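You operate a simulated robot arm through the tools that you are given. There is no shell and no other tool. Be economical: measure what you need, move in short steps, check, and stop when the job is done.

You run a simulated two-armed robot. Do the job below in one go: nothing can be reset, and whatever is moved stays where it is left.

## Task
Put the ribbed tray on the slatted table away on the shelf under the teal table. Take the blue block and put it on top of the orange divided tray. Turn the tilt knob to 35. Fetch the blue cap from the grey table and set it on top of the grey block. Put the carton marked "rings" from the grey table on the blue table and the carton labelled "clips" on the steel table. Put the green coupling plug from the table with a wood top on the second shelf from the bottom and the beige coupling plug on the shelf over the pegs. Any order will do. Set down upright: blue block, carton.

It is judged by the outcome, as a careful person would: the job done as asked, and still so three seconds after it is handed in. It fails if anything else is knocked over, pushed out of place, dropped, spilled or broken. A push-on lid holds only when it is set on centred and level and pressed home; a screw cap is set on level and turned clockwise until tight.

## Robot
Two 7-joint arms with two-finger parallel grippers on one trunk, on a base that drives. Base frame: it is fixed to the floor where the robot stands at the start and does not move with it; the origin is under the middle of the robot, x ahead of it, y to its left, z up; the surface under the hand at the start is at about z = 0.72. Readings come in m, rad, newtons and seconds.
The left shoulder is at the start at [0.05, 0.209, 1.196], the right one opposite. With the tool pointing down near the work surface each hand reaches from about 0.1 to 0.88 m from the robot's upright axis, wherever it stands, measured 20 degrees to its own side. Places, roughly: blue block (6x6x9 cm) [-1.6, 0.1, 0.3]; blue cap (5x5x2 cm) [0.7, -3.3, 0.7]; blue table [4.7, -5.1, 0.7]; carton [0.75, -3.25, 0.75]; coupling plug [0.75, -5.25, 0.75]; divided tray (26x13x4 cm) [-3.1, -0.3, 0.6]; grey block (6x6x9 cm) [0.9, -3.7, 0.8]; ribbed tray [0.5, -0.25, 0.75]; second shelf [-1.3, -7, 0.6]; shelf over the pegs (54x13 cm) [-3.32, -6.58, 1.38]; shelf under the teal table [4.7, -6.6, 0.2]; steel table [-1.3, -3.8, 0.7]; tilt knob [-1.4, -3.4, 0.9]. Payload 4.4 kg a hand.
Tool frame (each hand has its own): the origin (TCP) lies between the finger pads and is the grasp point; the fingertips stand 0.023 m ahead of it; z points along the fingers, y is the line along which they close. The gripper opens to 0.094 m. The fingers are 0.038 m wide and 0.01 m thick; the gripper's body (0.054 by 0.096 m) begins 0.039 m behind the TCP.
Orientation is told as [roll, pitch, yaw] about the base's x, y, z axes, in that order, counted from this pose: with the fingers straight down and closing along the base's y, the tool's x points along the base's -x, its y along +y and its z along -z.

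## Interface
- The arms move only by the tool arm_command. It takes "left_motion", "right_motion" or both (then of equal length, played together; a hand with none holds still); each is a list of rows, each a list of 3 entries, a list of its own where there are three numbers: the turn, a rotation vector about the base's x, y, z in rad, then the shift along the base's x, y, z in m, then the gripper command, from -1 (shut) to 1 (fully open), values between in proportion. In form: [[[ax, ay, az], [x, y, z], gripper], ...]. A call has 1 to 12 rows; each row shifts and turns the commanded pose from where the row before left it. Each row takes 0.2 s and may step no farther than 0.05 m and 0.15 rad from the row before; otherwise, or with a gripper value out of range, the whole call is refused. A pose out of reach is approached as far as the arm can. The call stops where the force on the tool passes 40 N (or 10 N more than at its start, if that is more) or the arm is blocked; 0.2 s more then pass. The fingers move at their own pace (about 0.108 m/s each) and stop on an object; they squeeze with about 32 N. The grip force told is the motor's: it shows also when the fingers shut on nothing. Time passes only in rows, and 0.2 s behind the last, so rows that do not move let the fingers close. It gives the time, the measured TCP pose, the force on the tool (base axes), the opening and the grip force at its end, in the units of the frame above (readings bear some noise), with the torque about the TCP (base axes, N m) and any sound that the robot's microphone picked up, and new pictures: "pictures" is both (left out), scene, wrist or none (wrist: the cameras of the hands that moved).
- Cameras (640 x 400 px; columns grow to the right, rows downward): "scene" is now at [0.1479, -0.0209, 1.3568]; the picture's right is [-0.25, -0.97, 0.00], its down [-0.66, 0.17, -0.73] and it looks along [0.71, -0.18, -0.68] (base axes); focal length 290 px, centre (320, 200). "left" rides on the left gripper at [0.086, -0.016, -0.075] in its tool frame; the picture's right is [0.18, 0.98, 0.00], its down [-0.58, 0.11, -0.81] and it looks along [-0.79, 0.15, 0.59] (tool axes); focal length 243 px, centre (320, 200). "right" rides on the right gripper at [0.086, 0.016, -0.075] in its tool frame; the picture's right is [-0.18, 0.98, 0.00], its down [-0.58, -0.11, -0.81] and it looks along [-0.79, -0.15, 0.59] (tool axes); focal length 243 px, centre (320, 200). There is no depth. A picture from a camera that has moved, and an enlarged one, comes with that camera's place and axes in the base frame and with its lens.
- lift_body(by): slides the trunk up (or, below 0, down) by that many m; the arms and the scene camera ride with it, the base frame stays. It gives what a move gives, with no picture.
- steer(legs): drives the robot by 1 to 6 legs, each [ahead, left, turn to the left] in m, m and rad, along the robot's own axes; the way and the turn of a leg run together, so that a leg with both is an arc; at most 1.5 m and 3.142 rad a leg. The arms and the cameras ride along, it lands a little off, and it stops where it bumps. It gives what a move gives, and a new picture of the scene camera.
- pan_tilt(pan, tilt): turns the head with the scene camera to pan (to the left, within 1.396 rad either way) and tilt (down, from -0.506 to 1.204), counted from straight ahead of the robot. It gives what a move gives, and a new picture of the scene camera.
- zoom(camera, box): a new picture of the part [left, top, right, bottom] of that camera's present view, enlarged. It takes no simulated time.
- finish_job(): hands the job in; it is judged then, once.

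Go step by step. Nothing tells you exact positions but the pictures and the camera data: compare them with the known pose of the tool, close in by small moves and look again before you grip or let go. The budget is 217 turns and 260 pictures, counting those below and the enlarged ones. Unless the task says otherwise, let go and move clear before handing in.

The tools are called after "Call:" as name(argument=value, ...) on one line, values as JSON. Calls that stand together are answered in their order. arm_command: Moves the arms, as the interface text tells. Its arguments: {"type":"object","properties":{"left_motion":{"type":"array"},"right_motion":{"type":"array"},"pictures":{"type":"string","enum":["both","scene","wrist","none"]}},"required":[]} The other tools are called the same way: lift_body (by) slides the trunk up or down; steer (legs) drives the base; pan_tilt (pan, tilt) turns the head that bears the scene camera; zoom (camera, box) takes an enlarged picture of a part of a camera's view; finish_job () hands the job in.

At the start:

```text
t: 0.0
left_position: [0.5076, 0.0456, 0.9838]
left_ee_rot: [0.0, -0.001, 0.0]
left_contact_force: [0.5, 0.7, -0.5]
left_torque: [0.02, -0.01, 0.01]
left_grip_width: 0.0939
left_grip_force: 0.0
right_position: [0.4426, -0.3894, 0.9737]
right_ee_rot: [0.001, 0.0, -0.002]
right_contact_force: [0.2, -0.1, 1.0]
right_torque: [0.01, 0.01, 0.0]
right_grip_width: 0.0939
right_grip_force: 0.1
trunk travel left (down, up): [-0.275, 0.288]
robot x, y, heading: [-0.001, -0.0003, -0.002]
head pan, tilt: [-0.251, 0.754]
```

scene: 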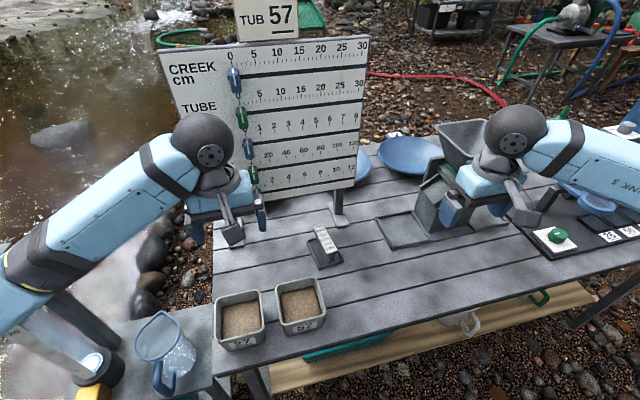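
right: 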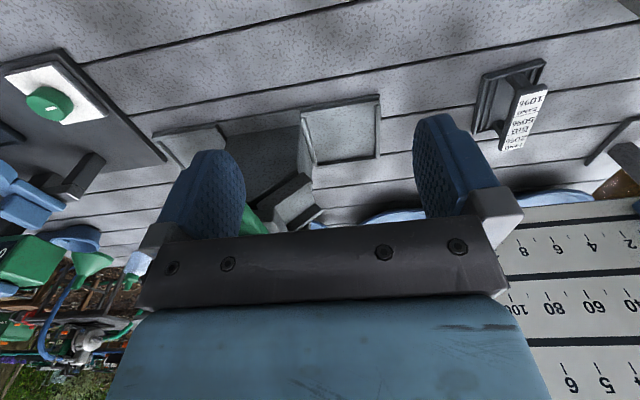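
left: 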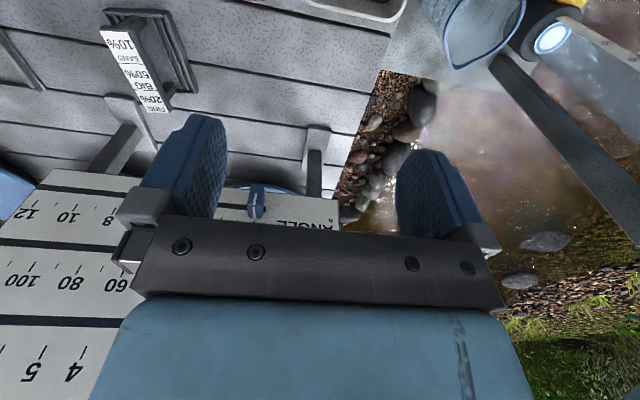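

I see the slatted table with several things on it; I first zoom in to identify the ribbed tray and look around.

Call:
zoom(camera="scene", box=[200, 130, 520, 370])

Call:
pan_tilt(pan=-1.0, tilt=0.5)

```text
1.67 times, centred on (360, 250) of scene
camera zoom: at [0.1479, -0.0209, 1.3568], right [-0.25, -0.97, 0.0], down [-0.66, 0.17, -0.73], along [0.71, -0.18, -0.68], focal length 484 px, centre (253, 117)
```

zoom: 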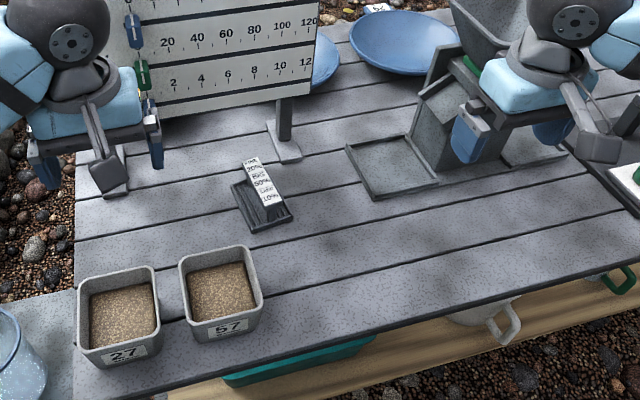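

```text
t: 1.1
left_position: [0.5078, 0.0457, 0.9833]
left_ee_rot: [-0.001, -0.001, 0.0]
left_contact_force: [0.0, 0.2, -0.7]
left_torque: [-0.03, -0.01, -0.01]
left_grip_width: 0.0942
left_grip_force: 0.1
right_position: [0.4436, -0.3898, 0.9741]
right_ee_rot: [-0.001, 0.001, 0.0]
right_contact_force: [-0.5, 0.0, 0.8]
right_torque: [0.0, 0.02, -0.01]
right_grip_width: 0.0943
right_grip_force: 0.0
trunk travel left (down, up): [-0.275, 0.288]
robot x, y, heading: [-0.0029, 0.0021, -0.005]
head pan, tilt: [-1.0, 0.499]
camera scene: at [0.117, -0.0769, 1.379], right [-0.84, -0.54, 0.0], down [-0.26, 0.4, -0.88], along [0.47, -0.74, -0.48], focal length 290 px, centre (320, 200)
```

scene: 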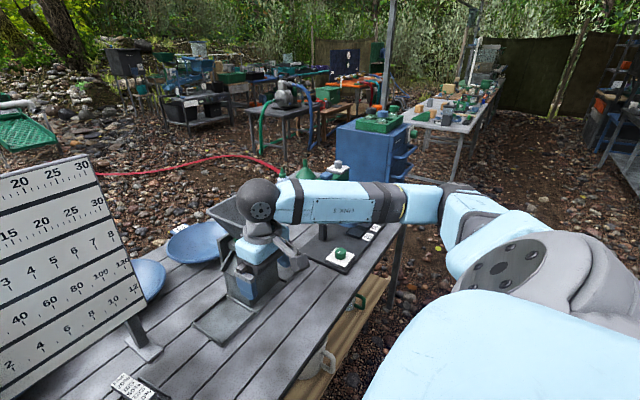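

Two candidates for the ribbed tray: the little dark one with the label, and the pale pan next to the machine. I zoom the wrist views.

Call:
zoom(camera="right", box=[120, 40, 620, 240])

Call:
zoom(camera="left", box=[60, 0, 260, 125])

Call:
pan_tilt(pan=-0.4, tilt=1.0)

```text
1.28 times, centred on (370, 140) of right
camera zoom: at [0.3562, -0.3723, 1.0484], right [0.18, 0.98, 0.0], down [0.58, -0.11, 0.81], along [0.79, -0.15, -0.59], focal length 311 px, centre (256, 277)
```

zoom: 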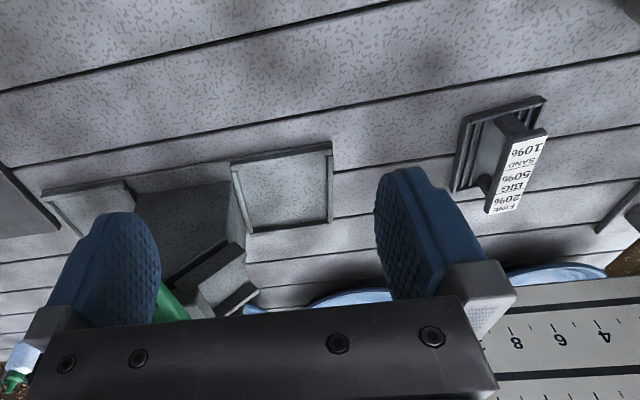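

```text
3.20 times, centred on (160, 62) of left
camera zoom: at [0.4228, 0.0307, 1.0583], right [-0.18, 0.98, 0.0], down [0.58, 0.11, 0.81], along [0.79, 0.15, -0.59], focal length 776 px, centre (832, 640)
```

zoom: 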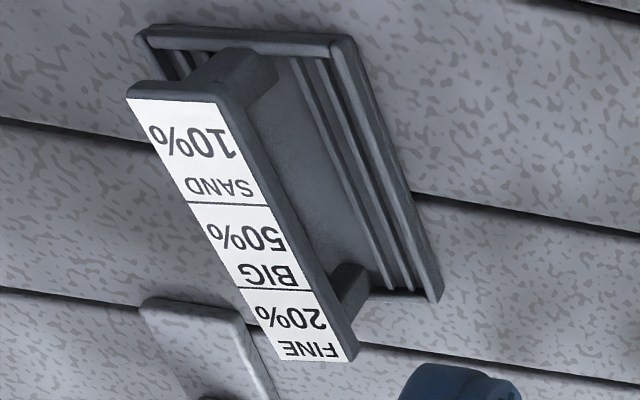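

```text
t: 2.1
left_position: [0.5083, 0.0458, 0.9834]
left_ee_rot: [0.0, -0.001, 0.001]
left_contact_force: [0.4, 0.7, 0.2]
left_torque: [-0.01, -0.01, -0.01]
left_grip_width: 0.0939
left_grip_force: 0.0
right_position: [0.4431, -0.3887, 0.9743]
right_ee_rot: [0.001, 0.001, 0.0]
right_contact_force: [0.6, 1.0, -0.1]
right_torque: [0.02, -0.04, -0.02]
right_grip_width: 0.094
right_grip_force: 0.0
trunk travel left (down, up): [-0.275, 0.288]
robot x, y, heading: [-0.0, -0.0015, 0.004]
head pan, tilt: [-0.4, 1.0]
camera scene: at [0.132, -0.0276, 1.338], right [-0.39, -0.92, 0.0], down [-0.77, 0.33, -0.54], along [0.5, -0.21, -0.84], focal length 290 px, centre (320, 200)
```

scene: 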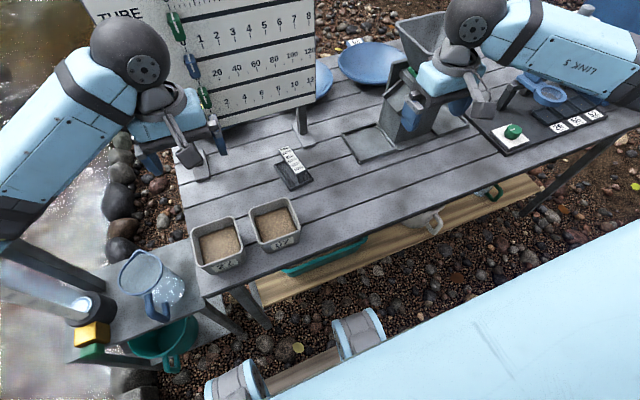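

The ribbed tray is the small dark one with a labelled bar handle, bar centre near [0.597, -0.15, 0.775], lying along x with about 0.2 rad yaw. I bring the left hand above it.

Call:
arm_command(left_motion=[[[0, 0, 0.033], [0.013, -0.033, -0.02], 1], [[0, 0, 0.033], [0.013, -0.033, -0.02], 1], [[0, 0, 0.033], [0.013, -0.033, -0.02], 1], [[0, 0, 0.033], [0.013, -0.033, -0.02], 1], [[0, 0, 0.033], [0.013, -0.033, -0.02], 1], [[0, 0, 0.035], [0.013, -0.032, -0.02], 1], [[0, 0, 0], [0, 0, 0], 1]])

```text
t: 3.7
left_position: [0.586, -0.1503, 0.8622]
left_ee_rot: [0.0, 0.0, 0.201]
left_contact_force: [0.1, 1.0, -0.5]
left_torque: [-0.02, -0.02, -0.03]
left_grip_width: 0.0941
left_grip_force: 0.1
right_position: [0.4447, -0.389, 0.9749]
right_ee_rot: [-0.001, 0.0, 0.001]
right_contact_force: [-0.8, -0.1, 0.2]
right_torque: [0.0, 0.02, 0.0]
right_grip_width: 0.094
right_grip_force: 0.0
trunk travel left (down, up): [-0.275, 0.288]
robot x, y, heading: [0.0011, 0.0024, -0.002]
head pan, tilt: [-0.4, 1.0]
camera scene: at [0.1319, -0.0267, 1.338], right [-0.39, -0.92, 0.0], down [-0.78, 0.33, -0.54], along [0.5, -0.21, -0.84], focal length 290 px, centre (320, 200)
camera left: at [0.5049, -0.1822, 0.9384], right [-0.38, 0.93, 0.0], down [0.55, 0.22, 0.81], along [0.75, 0.3, -0.59], focal length 243 px, centre (320, 200)
```

scene: 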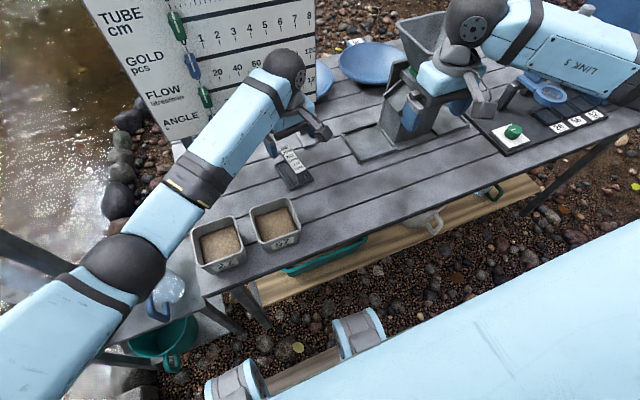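
left: 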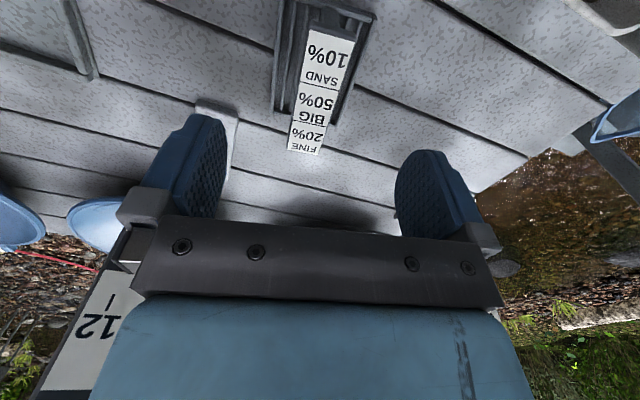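

The bar lies nearly between the fingers. I correct slightly, descend and grip.

Call:
arm_command(left_motion=[[[0, 0, -0.04], [0.012, 0.003, -0.03], 1], [[0, 0, 0], [0, 0, -0.035], 1], [[0, 0, 0], [0, 0, -0.03], 1], [[0, 0, 0], [0, 0, 0], 1]], pictures="both")

```text
t: 4.7
left_position: [0.5987, -0.1497, 0.7684]
left_ee_rot: [-0.001, -0.001, 0.161]
left_contact_force: [-0.3, -0.2, -0.4]
left_torque: [-0.03, -0.01, -0.01]
left_grip_width: 0.0938
left_grip_force: 0.0
right_position: [0.443, -0.3893, 0.9755]
right_ee_rot: [0.0, 0.001, 0.0]
right_contact_force: [0.0, -0.3, -0.9]
right_torque: [-0.01, 0.0, 0.01]
right_grip_width: 0.0941
right_grip_force: 0.0
trunk travel left (down, up): [-0.275, 0.288]
robot x, y, heading: [0.0029, -0.001, 0.001]
head pan, tilt: [-0.4, 1.0]
camera scene: at [0.1319, -0.0274, 1.338], right [-0.39, -0.92, 0.0], down [-0.78, 0.33, -0.54], along [0.5, -0.21, -0.84], focal length 290 px, centre (320, 200)
camera left: at [0.5162, -0.1787, 0.8429], right [-0.34, 0.94, 0.0], down [0.56, 0.2, 0.81], along [0.76, 0.27, -0.59], focal length 243 px, centre (320, 200)
```

scene: 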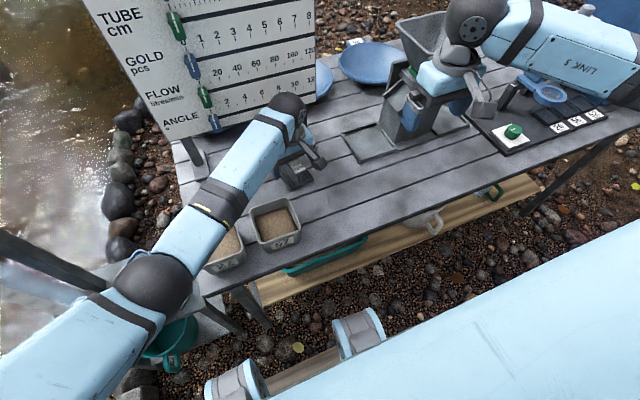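
left: 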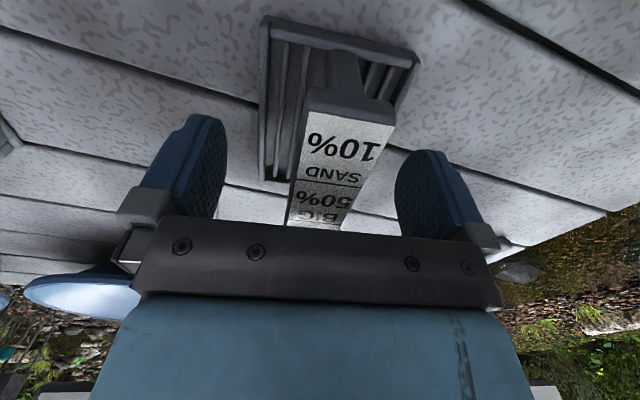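

The bar is between the pads; closing and lifting.

Call:
arm_command(left_motion=[[[0, 0, 0], [0, 0, 0], -1], [[0, 0, 0], [0, 0, 0], -1], [[0, 0, 0], [0, 0, 0], -1], [[0, 0, 0], [0, 0, 0.02], -1], [[0, 0, 0], [0, 0, 0.04], -1], [[0, 0, 0], [-0.02, 0, 0.04], -1], [[0, 0, 0], [-0.03, 0.02, 0.04], -1]], pictures="both")

```text
refused: row 7 steps farther than a row can; nothing moved
```

Call:
arm_command(left_motion=[[[0, 0, 0], [0, 0, 0], -1], [[0, 0, 0], [0, 0, 0], -1], [[0, 0, 0], [0, 0, 0], -1], [[0, 0, 0], [0, 0, 0.02], -1], [[0, 0, 0], [0, 0, 0.04], -1], [[0, 0, 0], [-0.02, 0, 0.04], -1], [[0, 0, 0], [-0.02, 0.02, 0.04], -1]], pictures="both")

```text
t: 6.3
left_position: [0.5552, -0.1318, 0.9073]
left_ee_rot: [0.0, 0.004, 0.157]
left_contact_force: [-0.1, 0.0, -1.6]
left_torque: [-0.03, -0.02, 0.05]
left_grip_width: 0.0291
left_grip_force: 31.8
right_position: [0.4422, -0.3888, 0.9744]
right_ee_rot: [0.0, 0.001, 0.001]
right_contact_force: [-0.7, 0.4, 0.2]
right_torque: [-0.01, -0.02, -0.03]
right_grip_width: 0.0938
right_grip_force: 0.0
trunk travel left (down, up): [-0.275, 0.288]
robot x, y, heading: [-0.0036, 0.001, -0.006]
head pan, tilt: [-0.4, 1.0]
camera scene: at [0.132, -0.0265, 1.3379], right [-0.39, -0.92, 0.0], down [-0.78, 0.33, -0.54], along [0.5, -0.21, -0.84], focal length 290 px, centre (320, 200)
camera left: at [0.4735, -0.16, 0.9815], right [-0.34, 0.94, 0.0], down [0.56, 0.2, 0.8], along [0.76, 0.27, -0.59], focal length 243 px, centre (320, 200)
```

scene: 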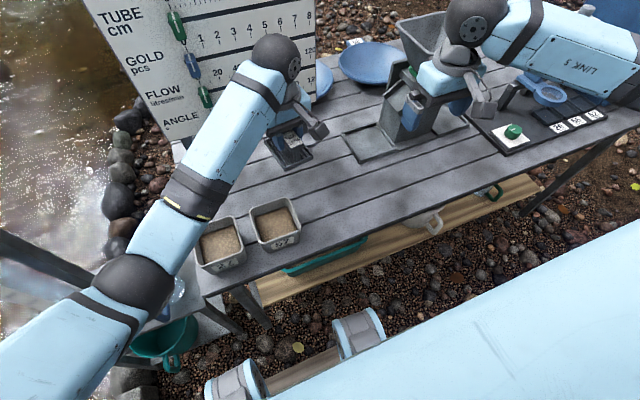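
left: 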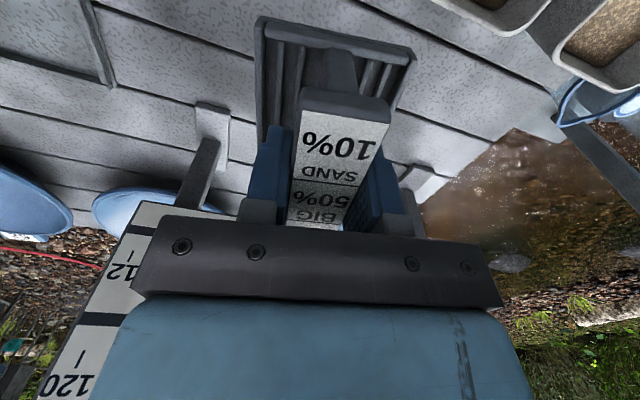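

The tray is held securely (width 0.029). I pull both arms in before driving.

Call:
arm_command(left_motion=[[[0, 0, 0], [-0.03, 0.025, 0.03], -1], [[0, 0, 0], [-0.03, 0.025, 0.03], -1], [[0, 0, 0], [-0.03, 0.025, 0.03], -1], [[0, 0, 0], [-0.03, 0.025, 0.03], -1], [[0, 0, 0], [-0.03, 0.025, 0.03], -1], [[0, 0, 0], [-0.03, 0.025, 0.03], -1]], right_motion=[[[0, 0, 0], [-0.02, 0.01, 0.03], 1], [[0, 0, 0], [-0.02, 0.01, 0.03], 1], [[0, 0, 0], [-0.02, 0.01, 0.03], 1], [[0, 0, 0], [-0.02, 0.01, 0.03], 1], [[0, 0, 0], [-0.02, 0.01, 0.03], 1], [[0, 0, 0], [0, 0, 0], 1]], pictures="none")

Call:
pan_tilt(pan=-1.3, tilt=0.3)

```text
t: 7.7
left_position: [0.3759, 0.0217, 1.0864]
left_ee_rot: [-0.001, 0.0, 0.158]
left_contact_force: [-0.3, 0.2, -0.8]
left_torque: [-0.01, -0.02, -0.01]
left_grip_width: 0.0293
left_grip_force: 32.1
right_position: [0.342, -0.3385, 1.123]
right_ee_rot: [0.0, 0.0, 0.002]
right_contact_force: [0.2, 0.1, -0.2]
right_torque: [0.01, -0.01, -0.01]
right_grip_width: 0.0943
right_grip_force: 0.1
trunk travel left (down, up): [-0.275, 0.288]
robot x, y, heading: [0.0007, -0.0031, -0.005]
head pan, tilt: [-0.4, 1.0]
```

```text
t: 8.9
left_position: [0.3789, 0.021, 1.0861]
left_ee_rot: [0.0, 0.002, 0.161]
left_contact_force: [-0.4, 0.3, -1.2]
left_torque: [0.02, 0.02, -0.02]
left_grip_width: 0.0293
left_grip_force: 32.3
right_position: [0.343, -0.3389, 1.1231]
right_ee_rot: [0.001, -0.001, -0.002]
right_contact_force: [-0.1, -0.2, 0.7]
right_torque: [0.0, 0.01, -0.01]
right_grip_width: 0.0939
right_grip_force: 0.1
trunk travel left (down, up): [-0.275, 0.288]
robot x, y, heading: [-0.0001, -0.0009, -0.003]
head pan, tilt: [-1.3, 0.3]
camera scene: at [0.0929, -0.0903, 1.3974], right [-0.96, -0.27, 0.0], down [-0.08, 0.29, -0.96], along [0.26, -0.92, -0.3], focal length 290 px, centre (320, 200)
```

scene: 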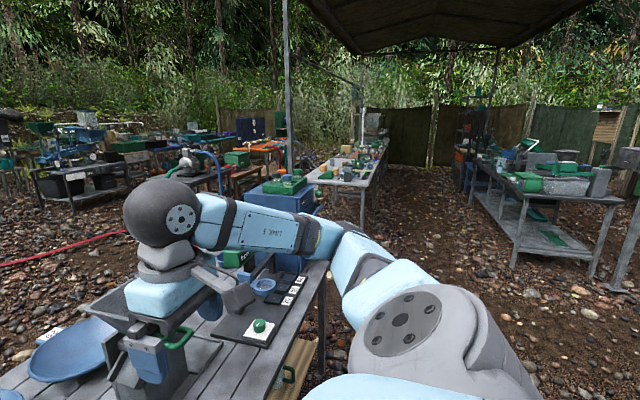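

The grey table is the long one ahead to the right, its near edge at x≈0.4. I strafe along the aisle towards y≈-3.2.

Call:
steer(legs=[[-0.15, 0, 0], [0, -1.5, 0], [0, -1.5, 0], [0, -0.3, 0]])

Call:
pan_tilt(pan=0, tilt=0.6)

```text
t: 39.0
left_position: [0.2191, -3.286, 1.0871]
left_ee_rot: [0.001, 0.0, 0.164]
left_contact_force: [0.6, 0.0, -1.4]
left_torque: [-0.01, 0.02, 0.01]
left_grip_width: 0.0293
left_grip_force: 31.3
right_position: [0.1868, -3.6451, 1.1236]
right_ee_rot: [-0.001, 0.001, 0.005]
right_contact_force: [0.1, -0.3, 1.2]
right_torque: [-0.01, -0.02, -0.01]
right_grip_width: 0.0941
right_grip_force: 0.0
trunk travel left (down, up): [-0.275, 0.288]
robot x, y, heading: [-0.1568, -3.3075, 0.002]
head pan, tilt: [-1.3, 0.3]
camera scene: at [-0.0654, -3.3985, 1.3974], right [-0.96, -0.27, 0.0], down [-0.08, 0.28, -0.96], along [0.26, -0.92, -0.3], focal length 290 px, centre (320, 200)
```

scene: 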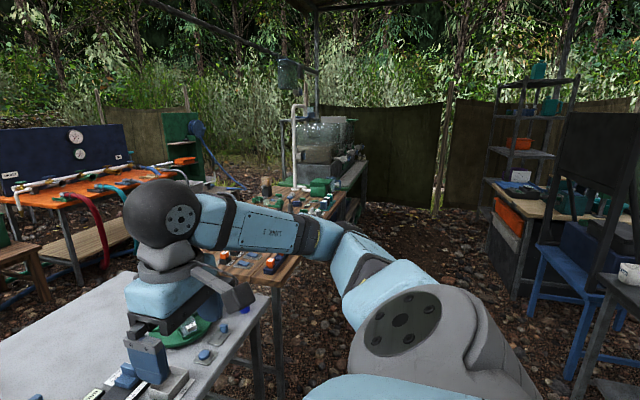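

```text
t: 40.4
left_position: [0.2187, -3.2857, 1.0866]
left_ee_rot: [0.001, -0.002, 0.162]
left_contact_force: [-0.2, 0.0, -0.7]
left_torque: [0.02, -0.02, 0.0]
left_grip_width: 0.029
left_grip_force: 32.1
right_position: [0.1866, -3.6447, 1.1241]
right_ee_rot: [0.001, 0.0, 0.004]
right_contact_force: [0.2, -0.8, 0.0]
right_torque: [0.02, -0.02, 0.02]
right_grip_width: 0.0938
right_grip_force: 0.1
trunk travel left (down, up): [-0.275, 0.288]
robot x, y, heading: [-0.1629, -3.3096, 0.002]
head pan, tilt: [0.0, 0.6]
camera scene: at [-0.0023, -3.3082, 1.37], right [0.0, -1.0, 0.0], down [-0.56, 0.0, -0.83], along [0.83, 0.0, -0.56], focal length 290 px, centre (320, 200)
```

scene: 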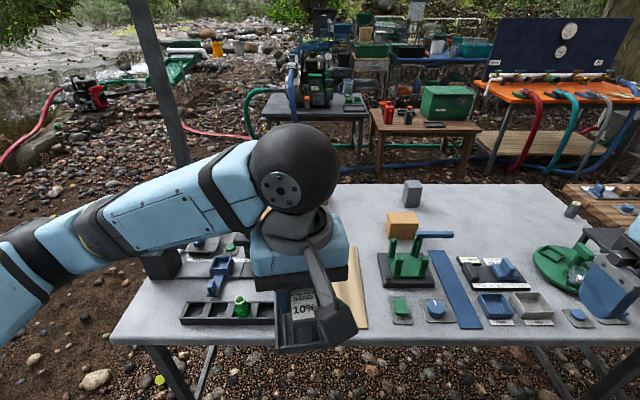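

I'm at the grey table; the left arm blocks some of the view. I move it up and left, and look closely.

Call:
arm_command(left_motion=[[[0, 0, 0], [-0.01, 0.04, 0.02], -1], [[0, 0, 0], [-0.01, 0.04, 0.02], -1], [[0, 0, 0], [-0.01, 0.04, 0.02], -1], [[0, 0, 0], [-0.01, 0.04, 0.02], -1], [[0, 0, 0], [-0.01, 0.04, 0.02], -1], [[0, 0, 0], [-0.01, 0.04, 0.02], -1], [[0, 0, 0], [0, 0.04, 0], -1], [[0, 0, 0], [0, 0.04, 0], -1]], pictures="scene")

Call:
zoom(camera="scene", box=[310, 160, 640, 360])

Call:
zoom(camera="scene", box=[80, 180, 410, 380])

```text
t: 42.2
left_position: [0.1575, -2.9626, 1.2071]
left_ee_rot: [-0.003, 0.0, 0.164]
left_contact_force: [-1.0, 0.2, -0.2]
left_torque: [-0.01, -0.02, -0.03]
left_grip_width: 0.0293
left_grip_force: 32.1
right_position: [0.1852, -3.6444, 1.1243]
right_ee_rot: [-0.002, -0.003, 0.003]
right_contact_force: [0.1, -0.6, 0.4]
right_torque: [-0.02, -0.01, 0.01]
right_grip_width: 0.0938
right_grip_force: 0.0
trunk travel left (down, up): [-0.275, 0.288]
robot x, y, heading: [-0.161, -3.3053, 0.002]
head pan, tilt: [0.0, 0.6]
camera scene: at [-0.0039, -3.3068, 1.3702], right [0.0, -1.0, 0.0], down [-0.56, 0.0, -0.83], along [0.83, 0.0, -0.56], focal length 290 px, centre (320, 200)
```

scene: 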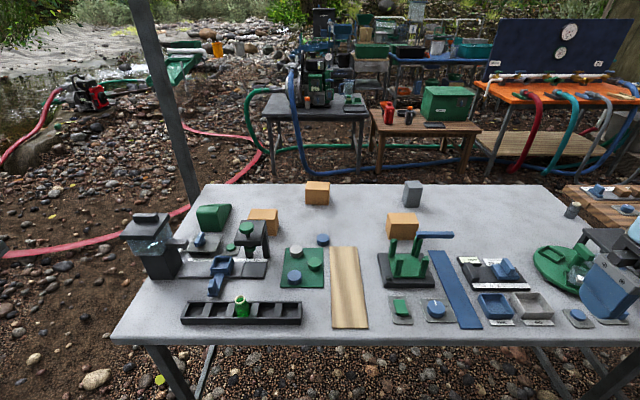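

```text
1.94 times, centred on (475, 260) of scene
camera zoom: at [-0.0039, -3.3068, 1.3702], right [0.0, -1.0, 0.0], down [-0.56, 0.0, -0.83], along [0.83, 0.0, -0.56], focal length 563 px, centre (19, 84)
```

zoom: 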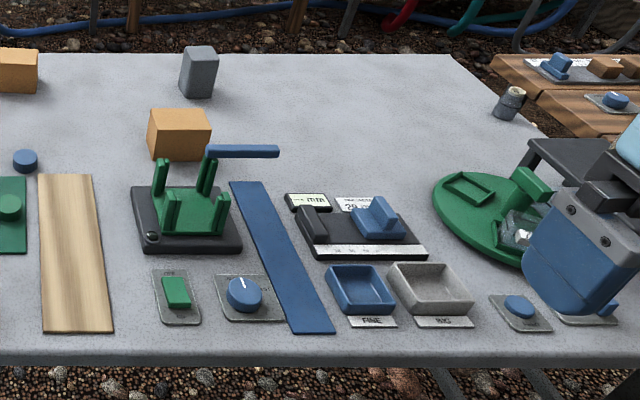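

```text
1.94 times, centred on (245, 280) of scene
camera zoom: at [-0.0039, -3.3068, 1.3702], right [0.0, -1.0, 0.0], down [-0.56, 0.0, -0.83], along [0.83, 0.0, -0.56], focal length 563 px, centre (466, 45)
```

zoom: 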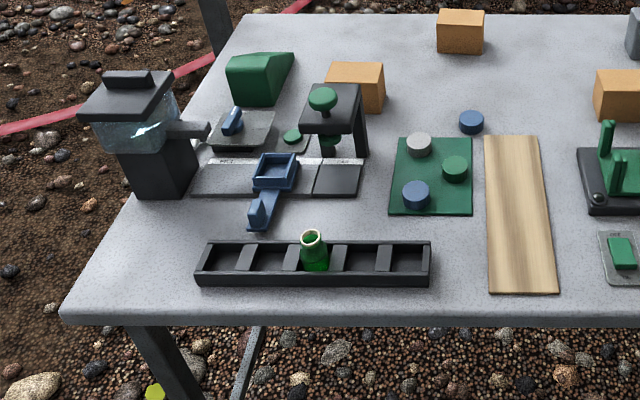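

Three cartons stand on the table and the loose blue cap lies near [0.71,-3.315]; the grey block near [0.94,-3.66]. I look for labels on the cartons.

Call:
zoom(camera="scene", box=[235, 170, 435, 290])

Call:
zoom(camera="right", box=[0, 0, 640, 400])

```text
3.20 times, centred on (335, 230) of scene
camera zoom: at [-0.0039, -3.3068, 1.3702], right [0.0, -1.0, 0.0], down [-0.56, 0.0, -0.83], along [0.83, 0.0, -0.56], focal length 929 px, centre (272, 104)
```

zoom: 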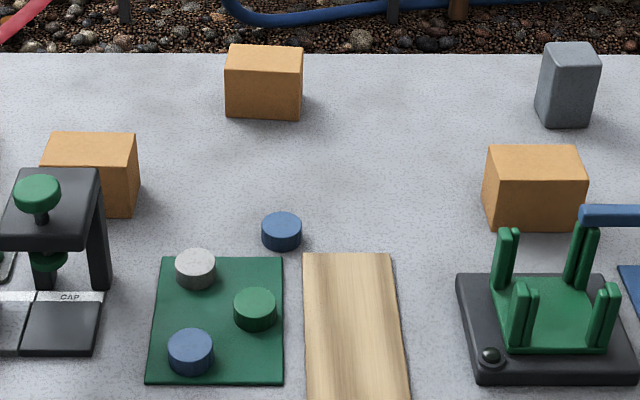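

```text
1.00 times, centred on (320, 200) of right (not enlarged: the box is as wide or as high as the picture)
camera zoom: at [0.0977, -3.6279, 1.1982], right [0.18, 0.98, 0.0], down [0.58, -0.11, 0.81], along [0.79, -0.15, -0.59], focal length 243 px, centre (320, 200)
```

zoom: 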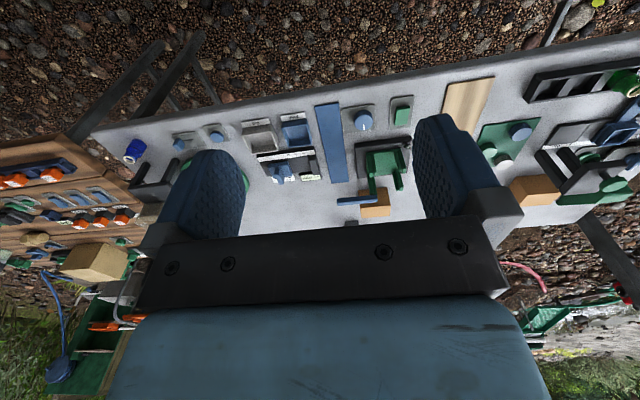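

The labels must be on the faces turned away (+x). I'll drive round to the far side of the table, which also brings the block and far carton into reach; first I look left for a clear path.

Call:
pan_tilt(pan=0.9, tilt=0.4)

```text
t: 43.4
left_position: [0.1587, -2.9656, 1.2067]
left_ee_rot: [0.002, 0.001, 0.164]
left_contact_force: [0.0, -0.1, -0.9]
left_torque: [0.01, 0.02, 0.01]
left_grip_width: 0.0293
left_grip_force: 31.7
right_position: [0.1857, -3.6459, 1.1244]
right_ee_rot: [0.0, -0.002, 0.004]
right_contact_force: [0.6, 0.1, 0.1]
right_torque: [-0.02, -0.02, -0.01]
right_grip_width: 0.094
right_grip_force: 0.0
trunk travel left (down, up): [-0.275, 0.288]
robot x, y, heading: [-0.1585, -3.3084, 0.003]
head pan, tilt: [0.901, 0.4]
camera scene: at [-0.0334, -3.2357, 1.3882], right [0.79, -0.62, 0.0], down [-0.24, -0.31, -0.92], along [0.57, 0.72, -0.39], focal length 290 px, centre (320, 200)
```

scene: 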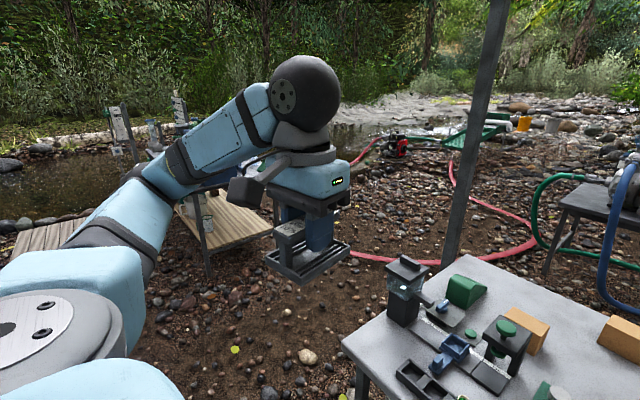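

The floor between the slatted and grey tables looks open; a red hose lies beyond and a post stands at about [1.14,-2.69]. I strafe back to y≈-2.05 and look ahead.

Call:
pan_tilt(pan=0.1, tilt=0.6)

Call:
steer(legs=[[0, 1.2, 0]])

```text
t: 44.5
left_position: [0.1584, -2.9657, 1.2083]
left_ee_rot: [-0.001, -0.001, 0.165]
left_contact_force: [-0.2, -0.7, -0.9]
left_torque: [0.0, 0.0, -0.02]
left_grip_width: 0.0288
left_grip_force: 31.4
right_position: [0.1868, -3.646, 1.1242]
right_ee_rot: [0.001, 0.0, 0.005]
right_contact_force: [-0.1, -0.9, 0.9]
right_torque: [-0.01, -0.03, -0.04]
right_grip_width: 0.0939
right_grip_force: 0.0
trunk travel left (down, up): [-0.275, 0.288]
robot x, y, heading: [-0.1588, -3.3075, 0.006]
head pan, tilt: [0.099, 0.6]
camera scene: at [-0.0028, -3.2992, 1.37], right [0.1, -0.99, 0.0], down [-0.56, -0.06, -0.83], along [0.82, 0.09, -0.56], focal length 290 px, centre (320, 200)
```

scene: 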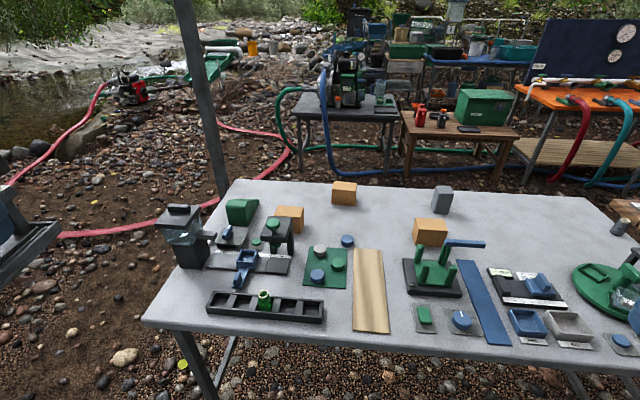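

```text
t: 55.3
left_position: [0.1591, -1.7681, 1.207]
left_ee_rot: [0.001, 0.001, 0.158]
left_contact_force: [-0.4, 0.0, -0.7]
left_torque: [0.03, 0.0, -0.01]
left_grip_width: 0.029
left_grip_force: 32.0
right_position: [0.1826, -2.4495, 1.1239]
right_ee_rot: [0.001, 0.001, -0.001]
right_contact_force: [-0.7, -0.5, 0.4]
right_torque: [0.0, -0.03, 0.0]
right_grip_width: 0.0941
right_grip_force: 0.0
trunk travel left (down, up): [-0.275, 0.288]
robot x, y, heading: [-0.1606, -2.1155, 0.002]
head pan, tilt: [0.099, 0.6]
camera scene: at [-0.0044, -2.1023, 1.37], right [0.1, -1.0, 0.0], down [-0.56, -0.06, -0.83], along [0.82, 0.08, -0.56], focal length 290 px, centre (320, 200)
```

scene: 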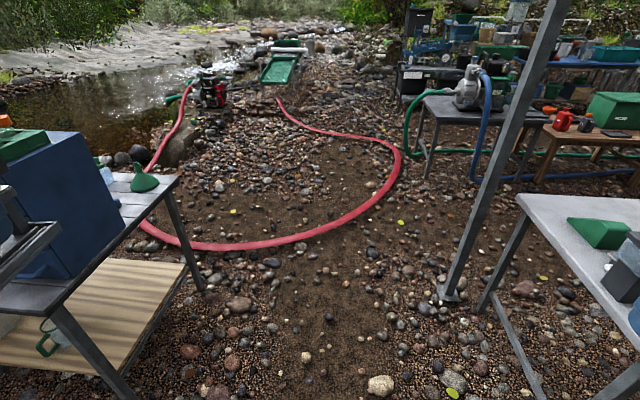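

The passage is open: I drive ahead between the tables, slip past the post diagonally, then along the far side and turn round.

Call:
steer(legs=[[1.5, 0.0, 0], [0.32, -0.55, 0], [0, -0.65, 0], [0, 0, 3.14]])

```text
t: 60.2
left_position: [1.1447, -1.7682, 1.2097]
left_ee_rot: [-0.007, -0.01, 0.137]
left_contact_force: [0.0, -0.1, -0.5]
left_torque: [-0.01, 0.04, 0.01]
left_grip_width: 0.0292
left_grip_force: 32.2
right_position: [1.1473, -2.447, 1.1217]
right_ee_rot: [-0.015, 0.008, -0.004]
right_contact_force: [-0.7, -0.1, -0.6]
right_torque: [-0.04, -0.03, 0.0]
right_grip_width: 0.094
right_grip_force: 0.1
trunk travel left (down, up): [-0.275, 0.288]
robot x, y, heading: [0.8303, -2.1065, -0.024]
head pan, tilt: [0.099, 0.6]
stopped in leg 1: the robot was blocked; the commanded pose is now the measured one
camera scene: at [0.9735, -2.0967, 1.3725], right [0.08, -1.0, 0.01], down [-0.55, -0.05, -0.83], along [0.83, 0.06, -0.56], focal length 290 px, centre (320, 200)
```

scene: 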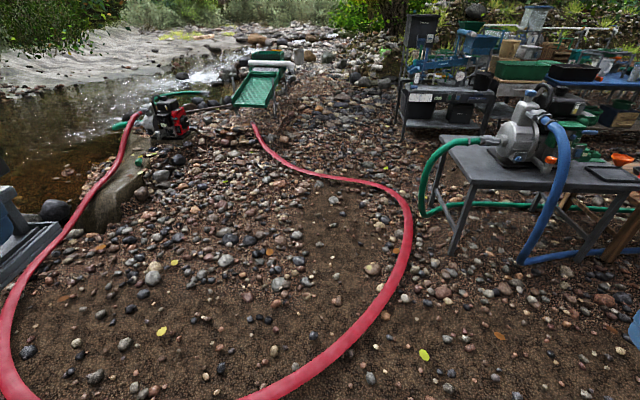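

Something blocked the drive at x≈0.83 with a slight turn to the right. I look to both sides.

Call:
pan_tilt(pan=-1.2, tilt=0.9)

Call:
pan_tilt(pan=1.2, tilt=0.9)

Call:
pan_tilt(pan=0, tilt=1.2)

```text
t: 61.6
left_position: [1.1406, -1.768, 1.2094]
left_ee_rot: [-0.006, -0.014, 0.141]
left_contact_force: [-0.2, 0.5, -0.5]
left_torque: [0.03, -0.02, -0.01]
left_grip_width: 0.0291
left_grip_force: 32.0
right_position: [1.1471, -2.4469, 1.1221]
right_ee_rot: [-0.014, -0.001, -0.005]
right_contact_force: [-0.8, 0.2, 0.0]
right_torque: [-0.01, -0.01, 0.0]
right_grip_width: 0.094
right_grip_force: 0.0
trunk travel left (down, up): [-0.275, 0.288]
robot x, y, heading: [0.8346, -2.1067, -0.022]
head pan, tilt: [-1.201, 0.901]
camera scene: at [0.9082, -2.1754, 1.3468], right [-0.94, -0.34, -0.01], down [-0.26, 0.73, -0.63], along [0.23, -0.59, -0.78], focal length 290 px, centre (320, 200)
```

scene: 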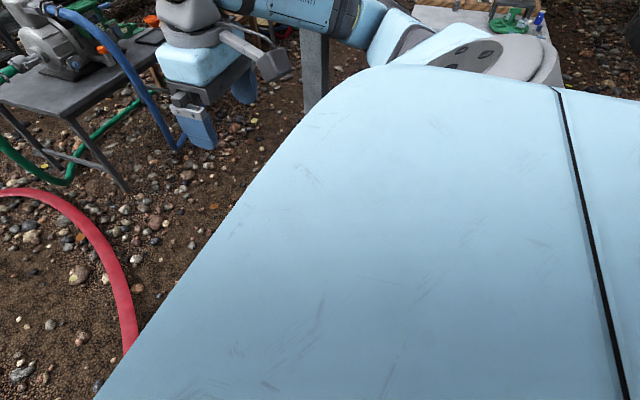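

```text
t: 63.8
left_position: [1.1416, -1.7674, 1.2098]
left_ee_rot: [-0.006, -0.013, 0.14]
left_contact_force: [-0.6, 0.2, -0.2]
left_torque: [-0.03, 0.02, -0.03]
left_grip_width: 0.0294
left_grip_force: 31.8
right_position: [1.148, -2.4474, 1.1227]
right_ee_rot: [-0.014, 0.001, -0.004]
right_contact_force: [-0.2, -0.3, -0.7]
right_torque: [0.0, 0.0, 0.04]
right_grip_width: 0.0938
right_grip_force: 0.1
trunk travel left (down, up): [-0.275, 0.288]
robot x, y, heading: [0.8316, -2.1042, -0.018]
head pan, tilt: [1.201, 0.901]
camera scene: at [0.9108, -2.0345, 1.3463], right [0.93, -0.38, 0.02], down [-0.29, -0.73, -0.62], along [0.25, 0.57, -0.78], focal length 290 px, centre (320, 200)
```

scene: 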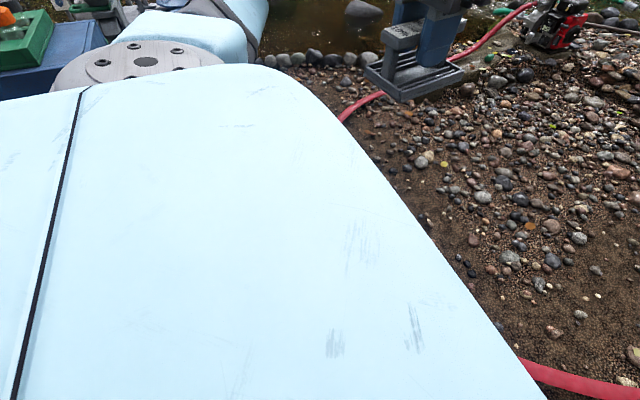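

```text
t: 65.2
left_position: [1.1403, -1.7666, 1.2102]
left_ee_rot: [-0.006, -0.014, 0.142]
left_contact_force: [-0.4, -0.7, 0.0]
left_torque: [0.04, 0.0, 0.02]
left_grip_width: 0.0292
left_grip_force: 31.7
right_position: [1.148, -2.4477, 1.1225]
right_ee_rot: [-0.014, 0.0, -0.004]
right_contact_force: [0.2, -0.5, -0.3]
right_torque: [-0.01, 0.03, -0.01]
right_grip_width: 0.094
right_grip_force: 0.0
trunk travel left (down, up): [-0.275, 0.288]
robot x, y, heading: [0.8323, -2.1072, -0.019]
head pan, tilt: [0.0, 1.201]
camera scene: at [0.9384, -2.1053, 1.3272], right [-0.02, -1.0, 0.0], down [-0.93, 0.02, -0.38], along [0.38, -0.01, -0.93], focal length 290 px, centre (320, 200)
```

scene: 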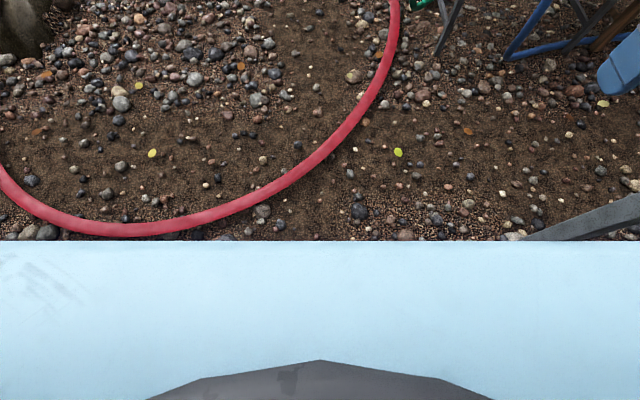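

The right elbow (about 0.6 m out) met the post. I back off a little, shift left, pass the post and then go diagonally between post and hose.

Call:
steer(legs=[[-0.05, 0, 0.019], [0, 0.16, 0], [0.37, 0, 0], [0.22, -0.27, 0], [0.27, -0.45, 0], [0, -0.6, 0]])

```text
t: 81.8
left_position: [1.9551, -2.9266, 1.2071]
left_ee_rot: [0.0, 0.001, 0.157]
left_contact_force: [0.8, 0.0, -1.7]
left_torque: [-0.01, 0.01, -0.02]
left_grip_width: 0.0292
left_grip_force: 32.0
right_position: [1.9717, -3.6051, 1.116]
right_ee_rot: [-0.008, 0.015, 0.012]
right_contact_force: [0.2, -0.4, 0.6]
right_torque: [0.02, -0.02, 0.03]
right_grip_width: 0.094
right_grip_force: 0.1
trunk travel left (down, up): [-0.275, 0.288]
robot x, y, heading: [1.6404, -3.2701, -0.003]
head pan, tilt: [0.0, 1.201]
camera scene: at [1.7598, -3.2684, 1.3253], right [0.0, -1.0, 0.0], down [-0.93, 0.0, -0.36], along [0.36, 0.0, -0.93], focal length 290 px, centre (320, 200)
```

scene: 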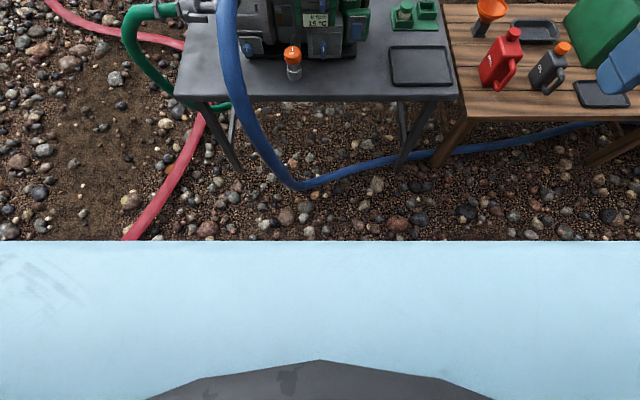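

Past the post. I move a bit closer to the grey table and turn to face it.

Call:
pan_tilt(pan=0, tilt=0.7)

Call:
steer(legs=[[-0.07, 0, 0], [0, 0, 3.14]])

```text
t: 82.7
left_position: [1.9544, -2.9258, 1.2061]
left_ee_rot: [-0.002, 0.002, 0.156]
left_contact_force: [0.0, 0.1, -1.1]
left_torque: [0.01, 0.03, 0.01]
left_grip_width: 0.0291
left_grip_force: 31.4
right_position: [1.9708, -3.6049, 1.1176]
right_ee_rot: [-0.009, 0.015, 0.012]
right_contact_force: [-0.1, 1.0, 0.0]
right_torque: [0.0, 0.0, 0.02]
right_grip_width: 0.0939
right_grip_force: 0.0
trunk travel left (down, up): [-0.275, 0.288]
robot x, y, heading: [1.635, -3.2691, -0.004]
head pan, tilt: [0.0, 0.7]
camera scene: at [1.7888, -3.2684, 1.3612], right [0.0, -1.0, 0.0], down [-0.64, 0.0, -0.76], along [0.76, 0.0, -0.64], focal length 290 px, centre (320, 200)
```

scene: 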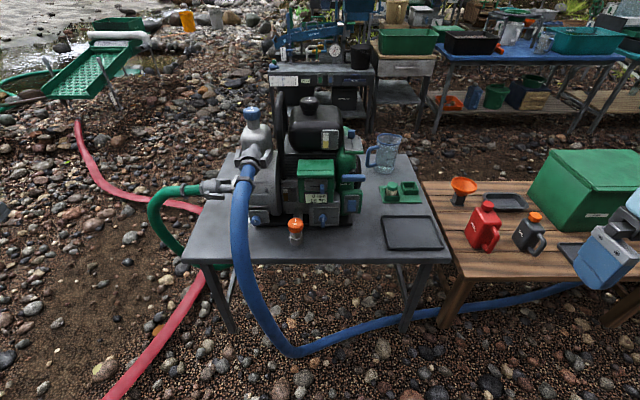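

```text
t: 86.5
left_position: [1.5323, -2.8005, 1.204]
left_ee_rot: [-0.002, 0.01, 0.973]
left_contact_force: [-0.8, -0.1, -0.8]
left_torque: [0.02, -0.01, 0.05]
left_grip_width: 0.0293
left_grip_force: 31.8
right_position: [2.0443, -3.2367, 1.1146]
right_ee_rot: [-0.009, 0.022, 0.857]
right_contact_force: [-0.1, -0.9, 0.8]
right_torque: [0.04, -0.02, 0.0]
right_grip_width: 0.0941
right_grip_force: 0.2
trunk travel left (down, up): [-0.275, 0.288]
robot x, y, heading: [1.5683, -3.2645, 0.844]
head pan, tilt: [0.0, 0.7]
stopped in leg 2: the robot was blocked; the commanded pose is now the measured one
camera scene: at [1.6715, -3.1476, 1.3604], right [0.75, -0.67, 0.0], down [-0.43, -0.48, -0.76], along [0.51, 0.57, -0.65], focal length 290 px, centre (320, 200)
```

scene: 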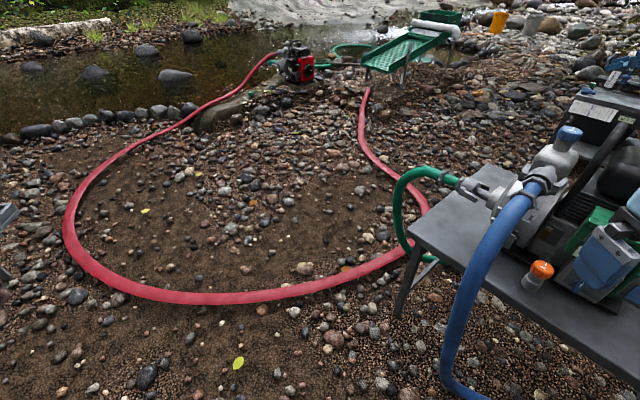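

The left elbow met the post while turning. I turn back slightly, move away along -y, then complete the turn.

Call:
steer(legs=[[0, 0, -0.06], [-0.274, -0.281, 0], [0, 0, 2.357]])

```text
t: 95.6
left_position: [1.2606, -3.9937, 1.2059]
left_ee_rot: [0.001, 0.003, -2.999]
left_contact_force: [-0.7, 0.1, -0.4]
left_torque: [-0.01, -0.02, -0.01]
left_grip_width: 0.029
left_grip_force: 32.0
right_position: [1.2375, -3.3215, 1.1157]
right_ee_rot: [-0.009, 0.015, -3.122]
right_contact_force: [0.2, 0.5, 0.0]
right_torque: [0.01, 0.03, 0.0]
right_grip_width: 0.0941
right_grip_force: 0.1
trunk travel left (down, up): [-0.275, 0.288]
robot x, y, heading: [1.5782, -3.6595, -3.14]
head pan, tilt: [0.0, 0.7]
camera scene: at [1.4236, -3.6576, 1.3613], right [-0.01, 1.0, 0.0], down [0.64, 0.0, -0.76], along [-0.76, 0.0, -0.64], focal length 290 px, centre (320, 200)
```

scene: 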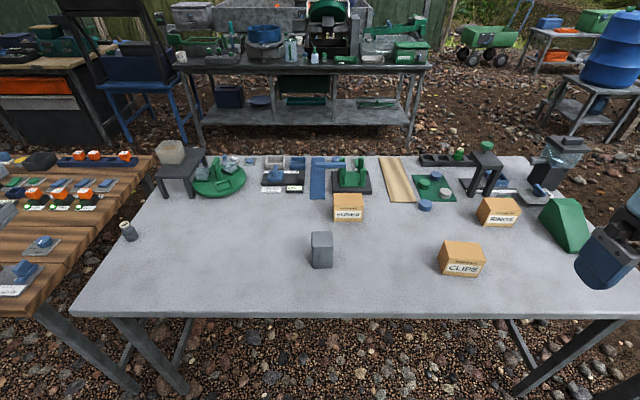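

Now the labels read: CLIPS near, RINGS further, a third one behind the block. I step closer and slightly right.

Call:
steer(legs=[[0.11, -0.16, 0]])

Call:
zoom(camera="scene", box=[220, 140, 560, 340])

```text
t: 97.6
left_position: [1.1469, -3.8321, 1.2057]
left_ee_rot: [-0.001, 0.002, -3.006]
left_contact_force: [-0.2, -0.5, -0.8]
left_torque: [0.01, 0.0, 0.0]
left_grip_width: 0.0295
left_grip_force: 32.1
right_position: [1.1286, -3.1595, 1.1164]
right_ee_rot: [-0.01, 0.015, -3.126]
right_contact_force: [-0.6, 0.9, 0.1]
right_torque: [0.02, -0.01, 0.0]
right_grip_width: 0.0939
right_grip_force: 0.0
trunk travel left (down, up): [-0.275, 0.288]
robot x, y, heading: [1.4666, -3.4989, 3.139]
head pan, tilt: [0.0, 0.7]
camera scene: at [1.3131, -3.4962, 1.3613], right [0.0, 1.0, 0.0], down [0.64, 0.0, -0.76], along [-0.76, 0.0, -0.64], focal length 290 px, centre (320, 200)
```

scene: 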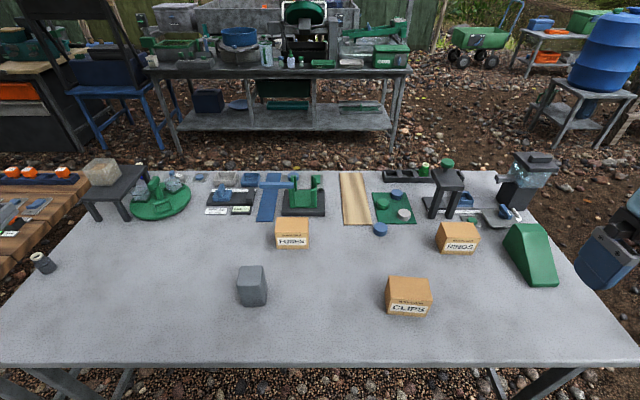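

```text
1.88 times, centred on (390, 240) of scene
camera zoom: at [1.3131, -3.4962, 1.3613], right [0.0, 1.0, 0.0], down [0.64, 0.0, -0.76], along [-0.76, 0.0, -0.64], focal length 546 px, centre (188, 125)
```

zoom: 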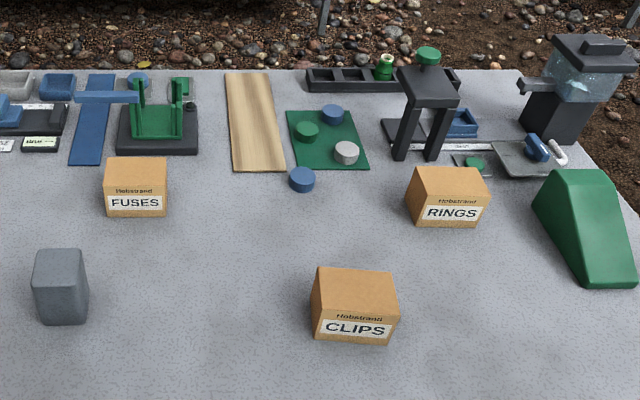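

Everything is readable: RINGS at about [0.745,-3.11], CLIPS at [0.94,-3.29], block at [0.915,-3.655], cap at [0.70,-3.312]. I move the right hand over the cap.

Call:
arm_command(right_motion=[[[-0.01, 0.015, 0], [-0.039, -0.0139, -0.026], 1], [[0, 0, 0], [-0.039, -0.0139, -0.026], 1], [[0, 0, 0], [-0.039, -0.0139, -0.026], 1], [[0, 0, 0], [-0.039, -0.0139, -0.026], 1], [[0, 0, 0], [-0.039, -0.0139, -0.026], 1], [[0, 0, 0], [-0.039, -0.0139, -0.026], 1], [[0, 0, 0], [-0.039, -0.0139, -0.026], 1], [[0, 0, 0], [-0.039, -0.0139, -0.026], 1], [[0, 0, 0], [-0.039, -0.0139, -0.026], 1], [[0, 0, 0], [-0.039, -0.0139, -0.026], 1], [[0, 0, 0], [-0.039, -0.0139, -0.026], 1], [[0, 0, 0], [0, 0, 0], 1]])

```text
t: 100.2
left_position: [1.1467, -3.8306, 1.2056]
left_ee_rot: [0.0, 0.001, -3.005]
left_contact_force: [-0.3, 0.6, -0.6]
left_torque: [-0.02, 0.02, -0.02]
left_grip_width: 0.0292
left_grip_force: 32.0
right_position: [0.6993, -3.3098, 0.829]
right_ee_rot: [0.003, -0.003, -3.127]
right_contact_force: [-0.5, 0.0, 0.4]
right_torque: [-0.01, 0.01, -0.01]
right_grip_width: 0.0941
right_grip_force: 0.1
trunk travel left (down, up): [-0.275, 0.288]
robot x, y, heading: [1.4634, -3.4954, 3.144]
head pan, tilt: [0.0, 0.7]
camera scene: at [1.3141, -3.4953, 1.3615], right [0.0, 1.0, 0.0], down [0.64, 0.0, -0.77], along [-0.77, 0.0, -0.64], focal length 290 px, centre (320, 200)
camera right: at [0.7865, -3.325, 0.903], right [-0.17, -0.99, 0.0], down [-0.58, 0.1, 0.81], along [-0.8, 0.14, -0.59], focal length 243 px, centre (320, 200)
```

scene: 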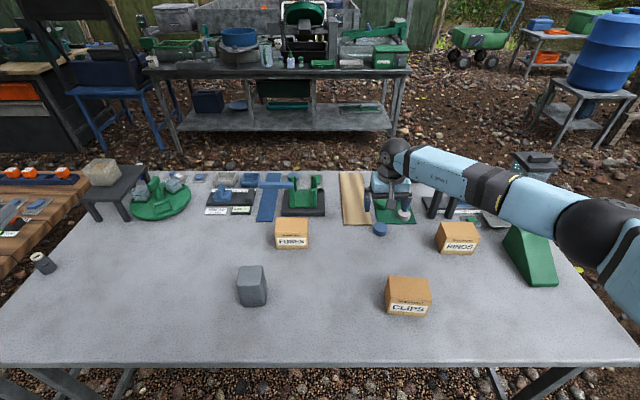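
right: 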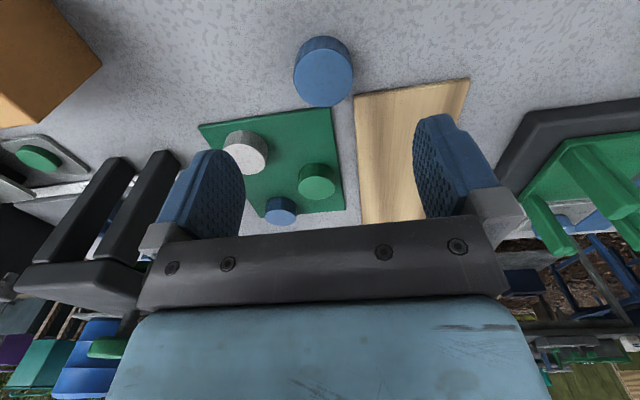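

The cap lies centred under the hand. I descend, grip and lift.

Call:
arm_command(right_motion=[[[0, 0, 0], [0.001, -0.002, -0.042], 1], [[0, 0, 0], [0, 0, -0.042], 1], [[0, 0, 0], [0, 0, 0], 1], [[0, 0, 0], [0, 0, 0], -1], [[0, 0, 0], [0, 0, 0], -1], [[0, 0, 0], [0, 0, 0], -1], [[0, 0, 0], [0, 0, 0.04], -1], [[0, 0, 0], [0.02, 0, 0.045], -1], [[0, 0, 0], [0.02, -0.02, 0.04], -1], [[0, 0, 0], [0.03, -0.03, 0.025], -1]], pictures="wrist")

```text
t: 102.4
left_position: [1.1464, -3.8336, 1.206]
left_ee_rot: [-0.001, 0.003, -3.006]
left_contact_force: [-0.2, 0.0, -0.8]
left_torque: [0.01, 0.02, 0.02]
left_grip_width: 0.0292
left_grip_force: 32.0
right_position: [0.7706, -3.3672, 0.8981]
right_ee_rot: [-0.001, 0.0, -3.128]
right_contact_force: [-0.4, 0.4, -1.0]
right_torque: [0.01, -0.02, -0.01]
right_grip_width: 0.0397
right_grip_force: 32.6
trunk travel left (down, up): [-0.275, 0.288]
robot x, y, heading: [1.4673, -3.4927, 3.142]
head pan, tilt: [0.0, 0.7]
camera right: at [0.8575, -3.3807, 0.9714], right [-0.17, -0.99, 0.0], down [-0.58, 0.1, 0.81], along [-0.79, 0.14, -0.59], focal length 243 px, centre (320, 200)
```

right: 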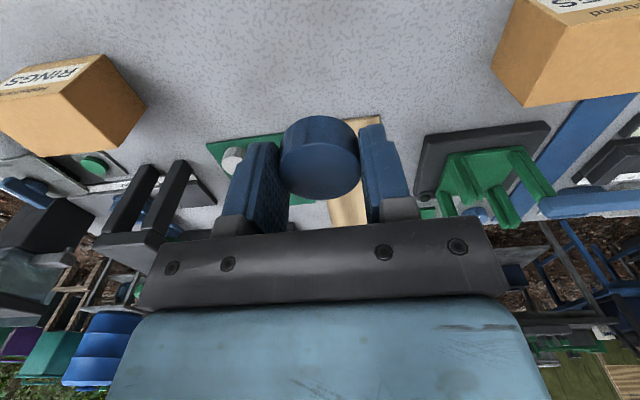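

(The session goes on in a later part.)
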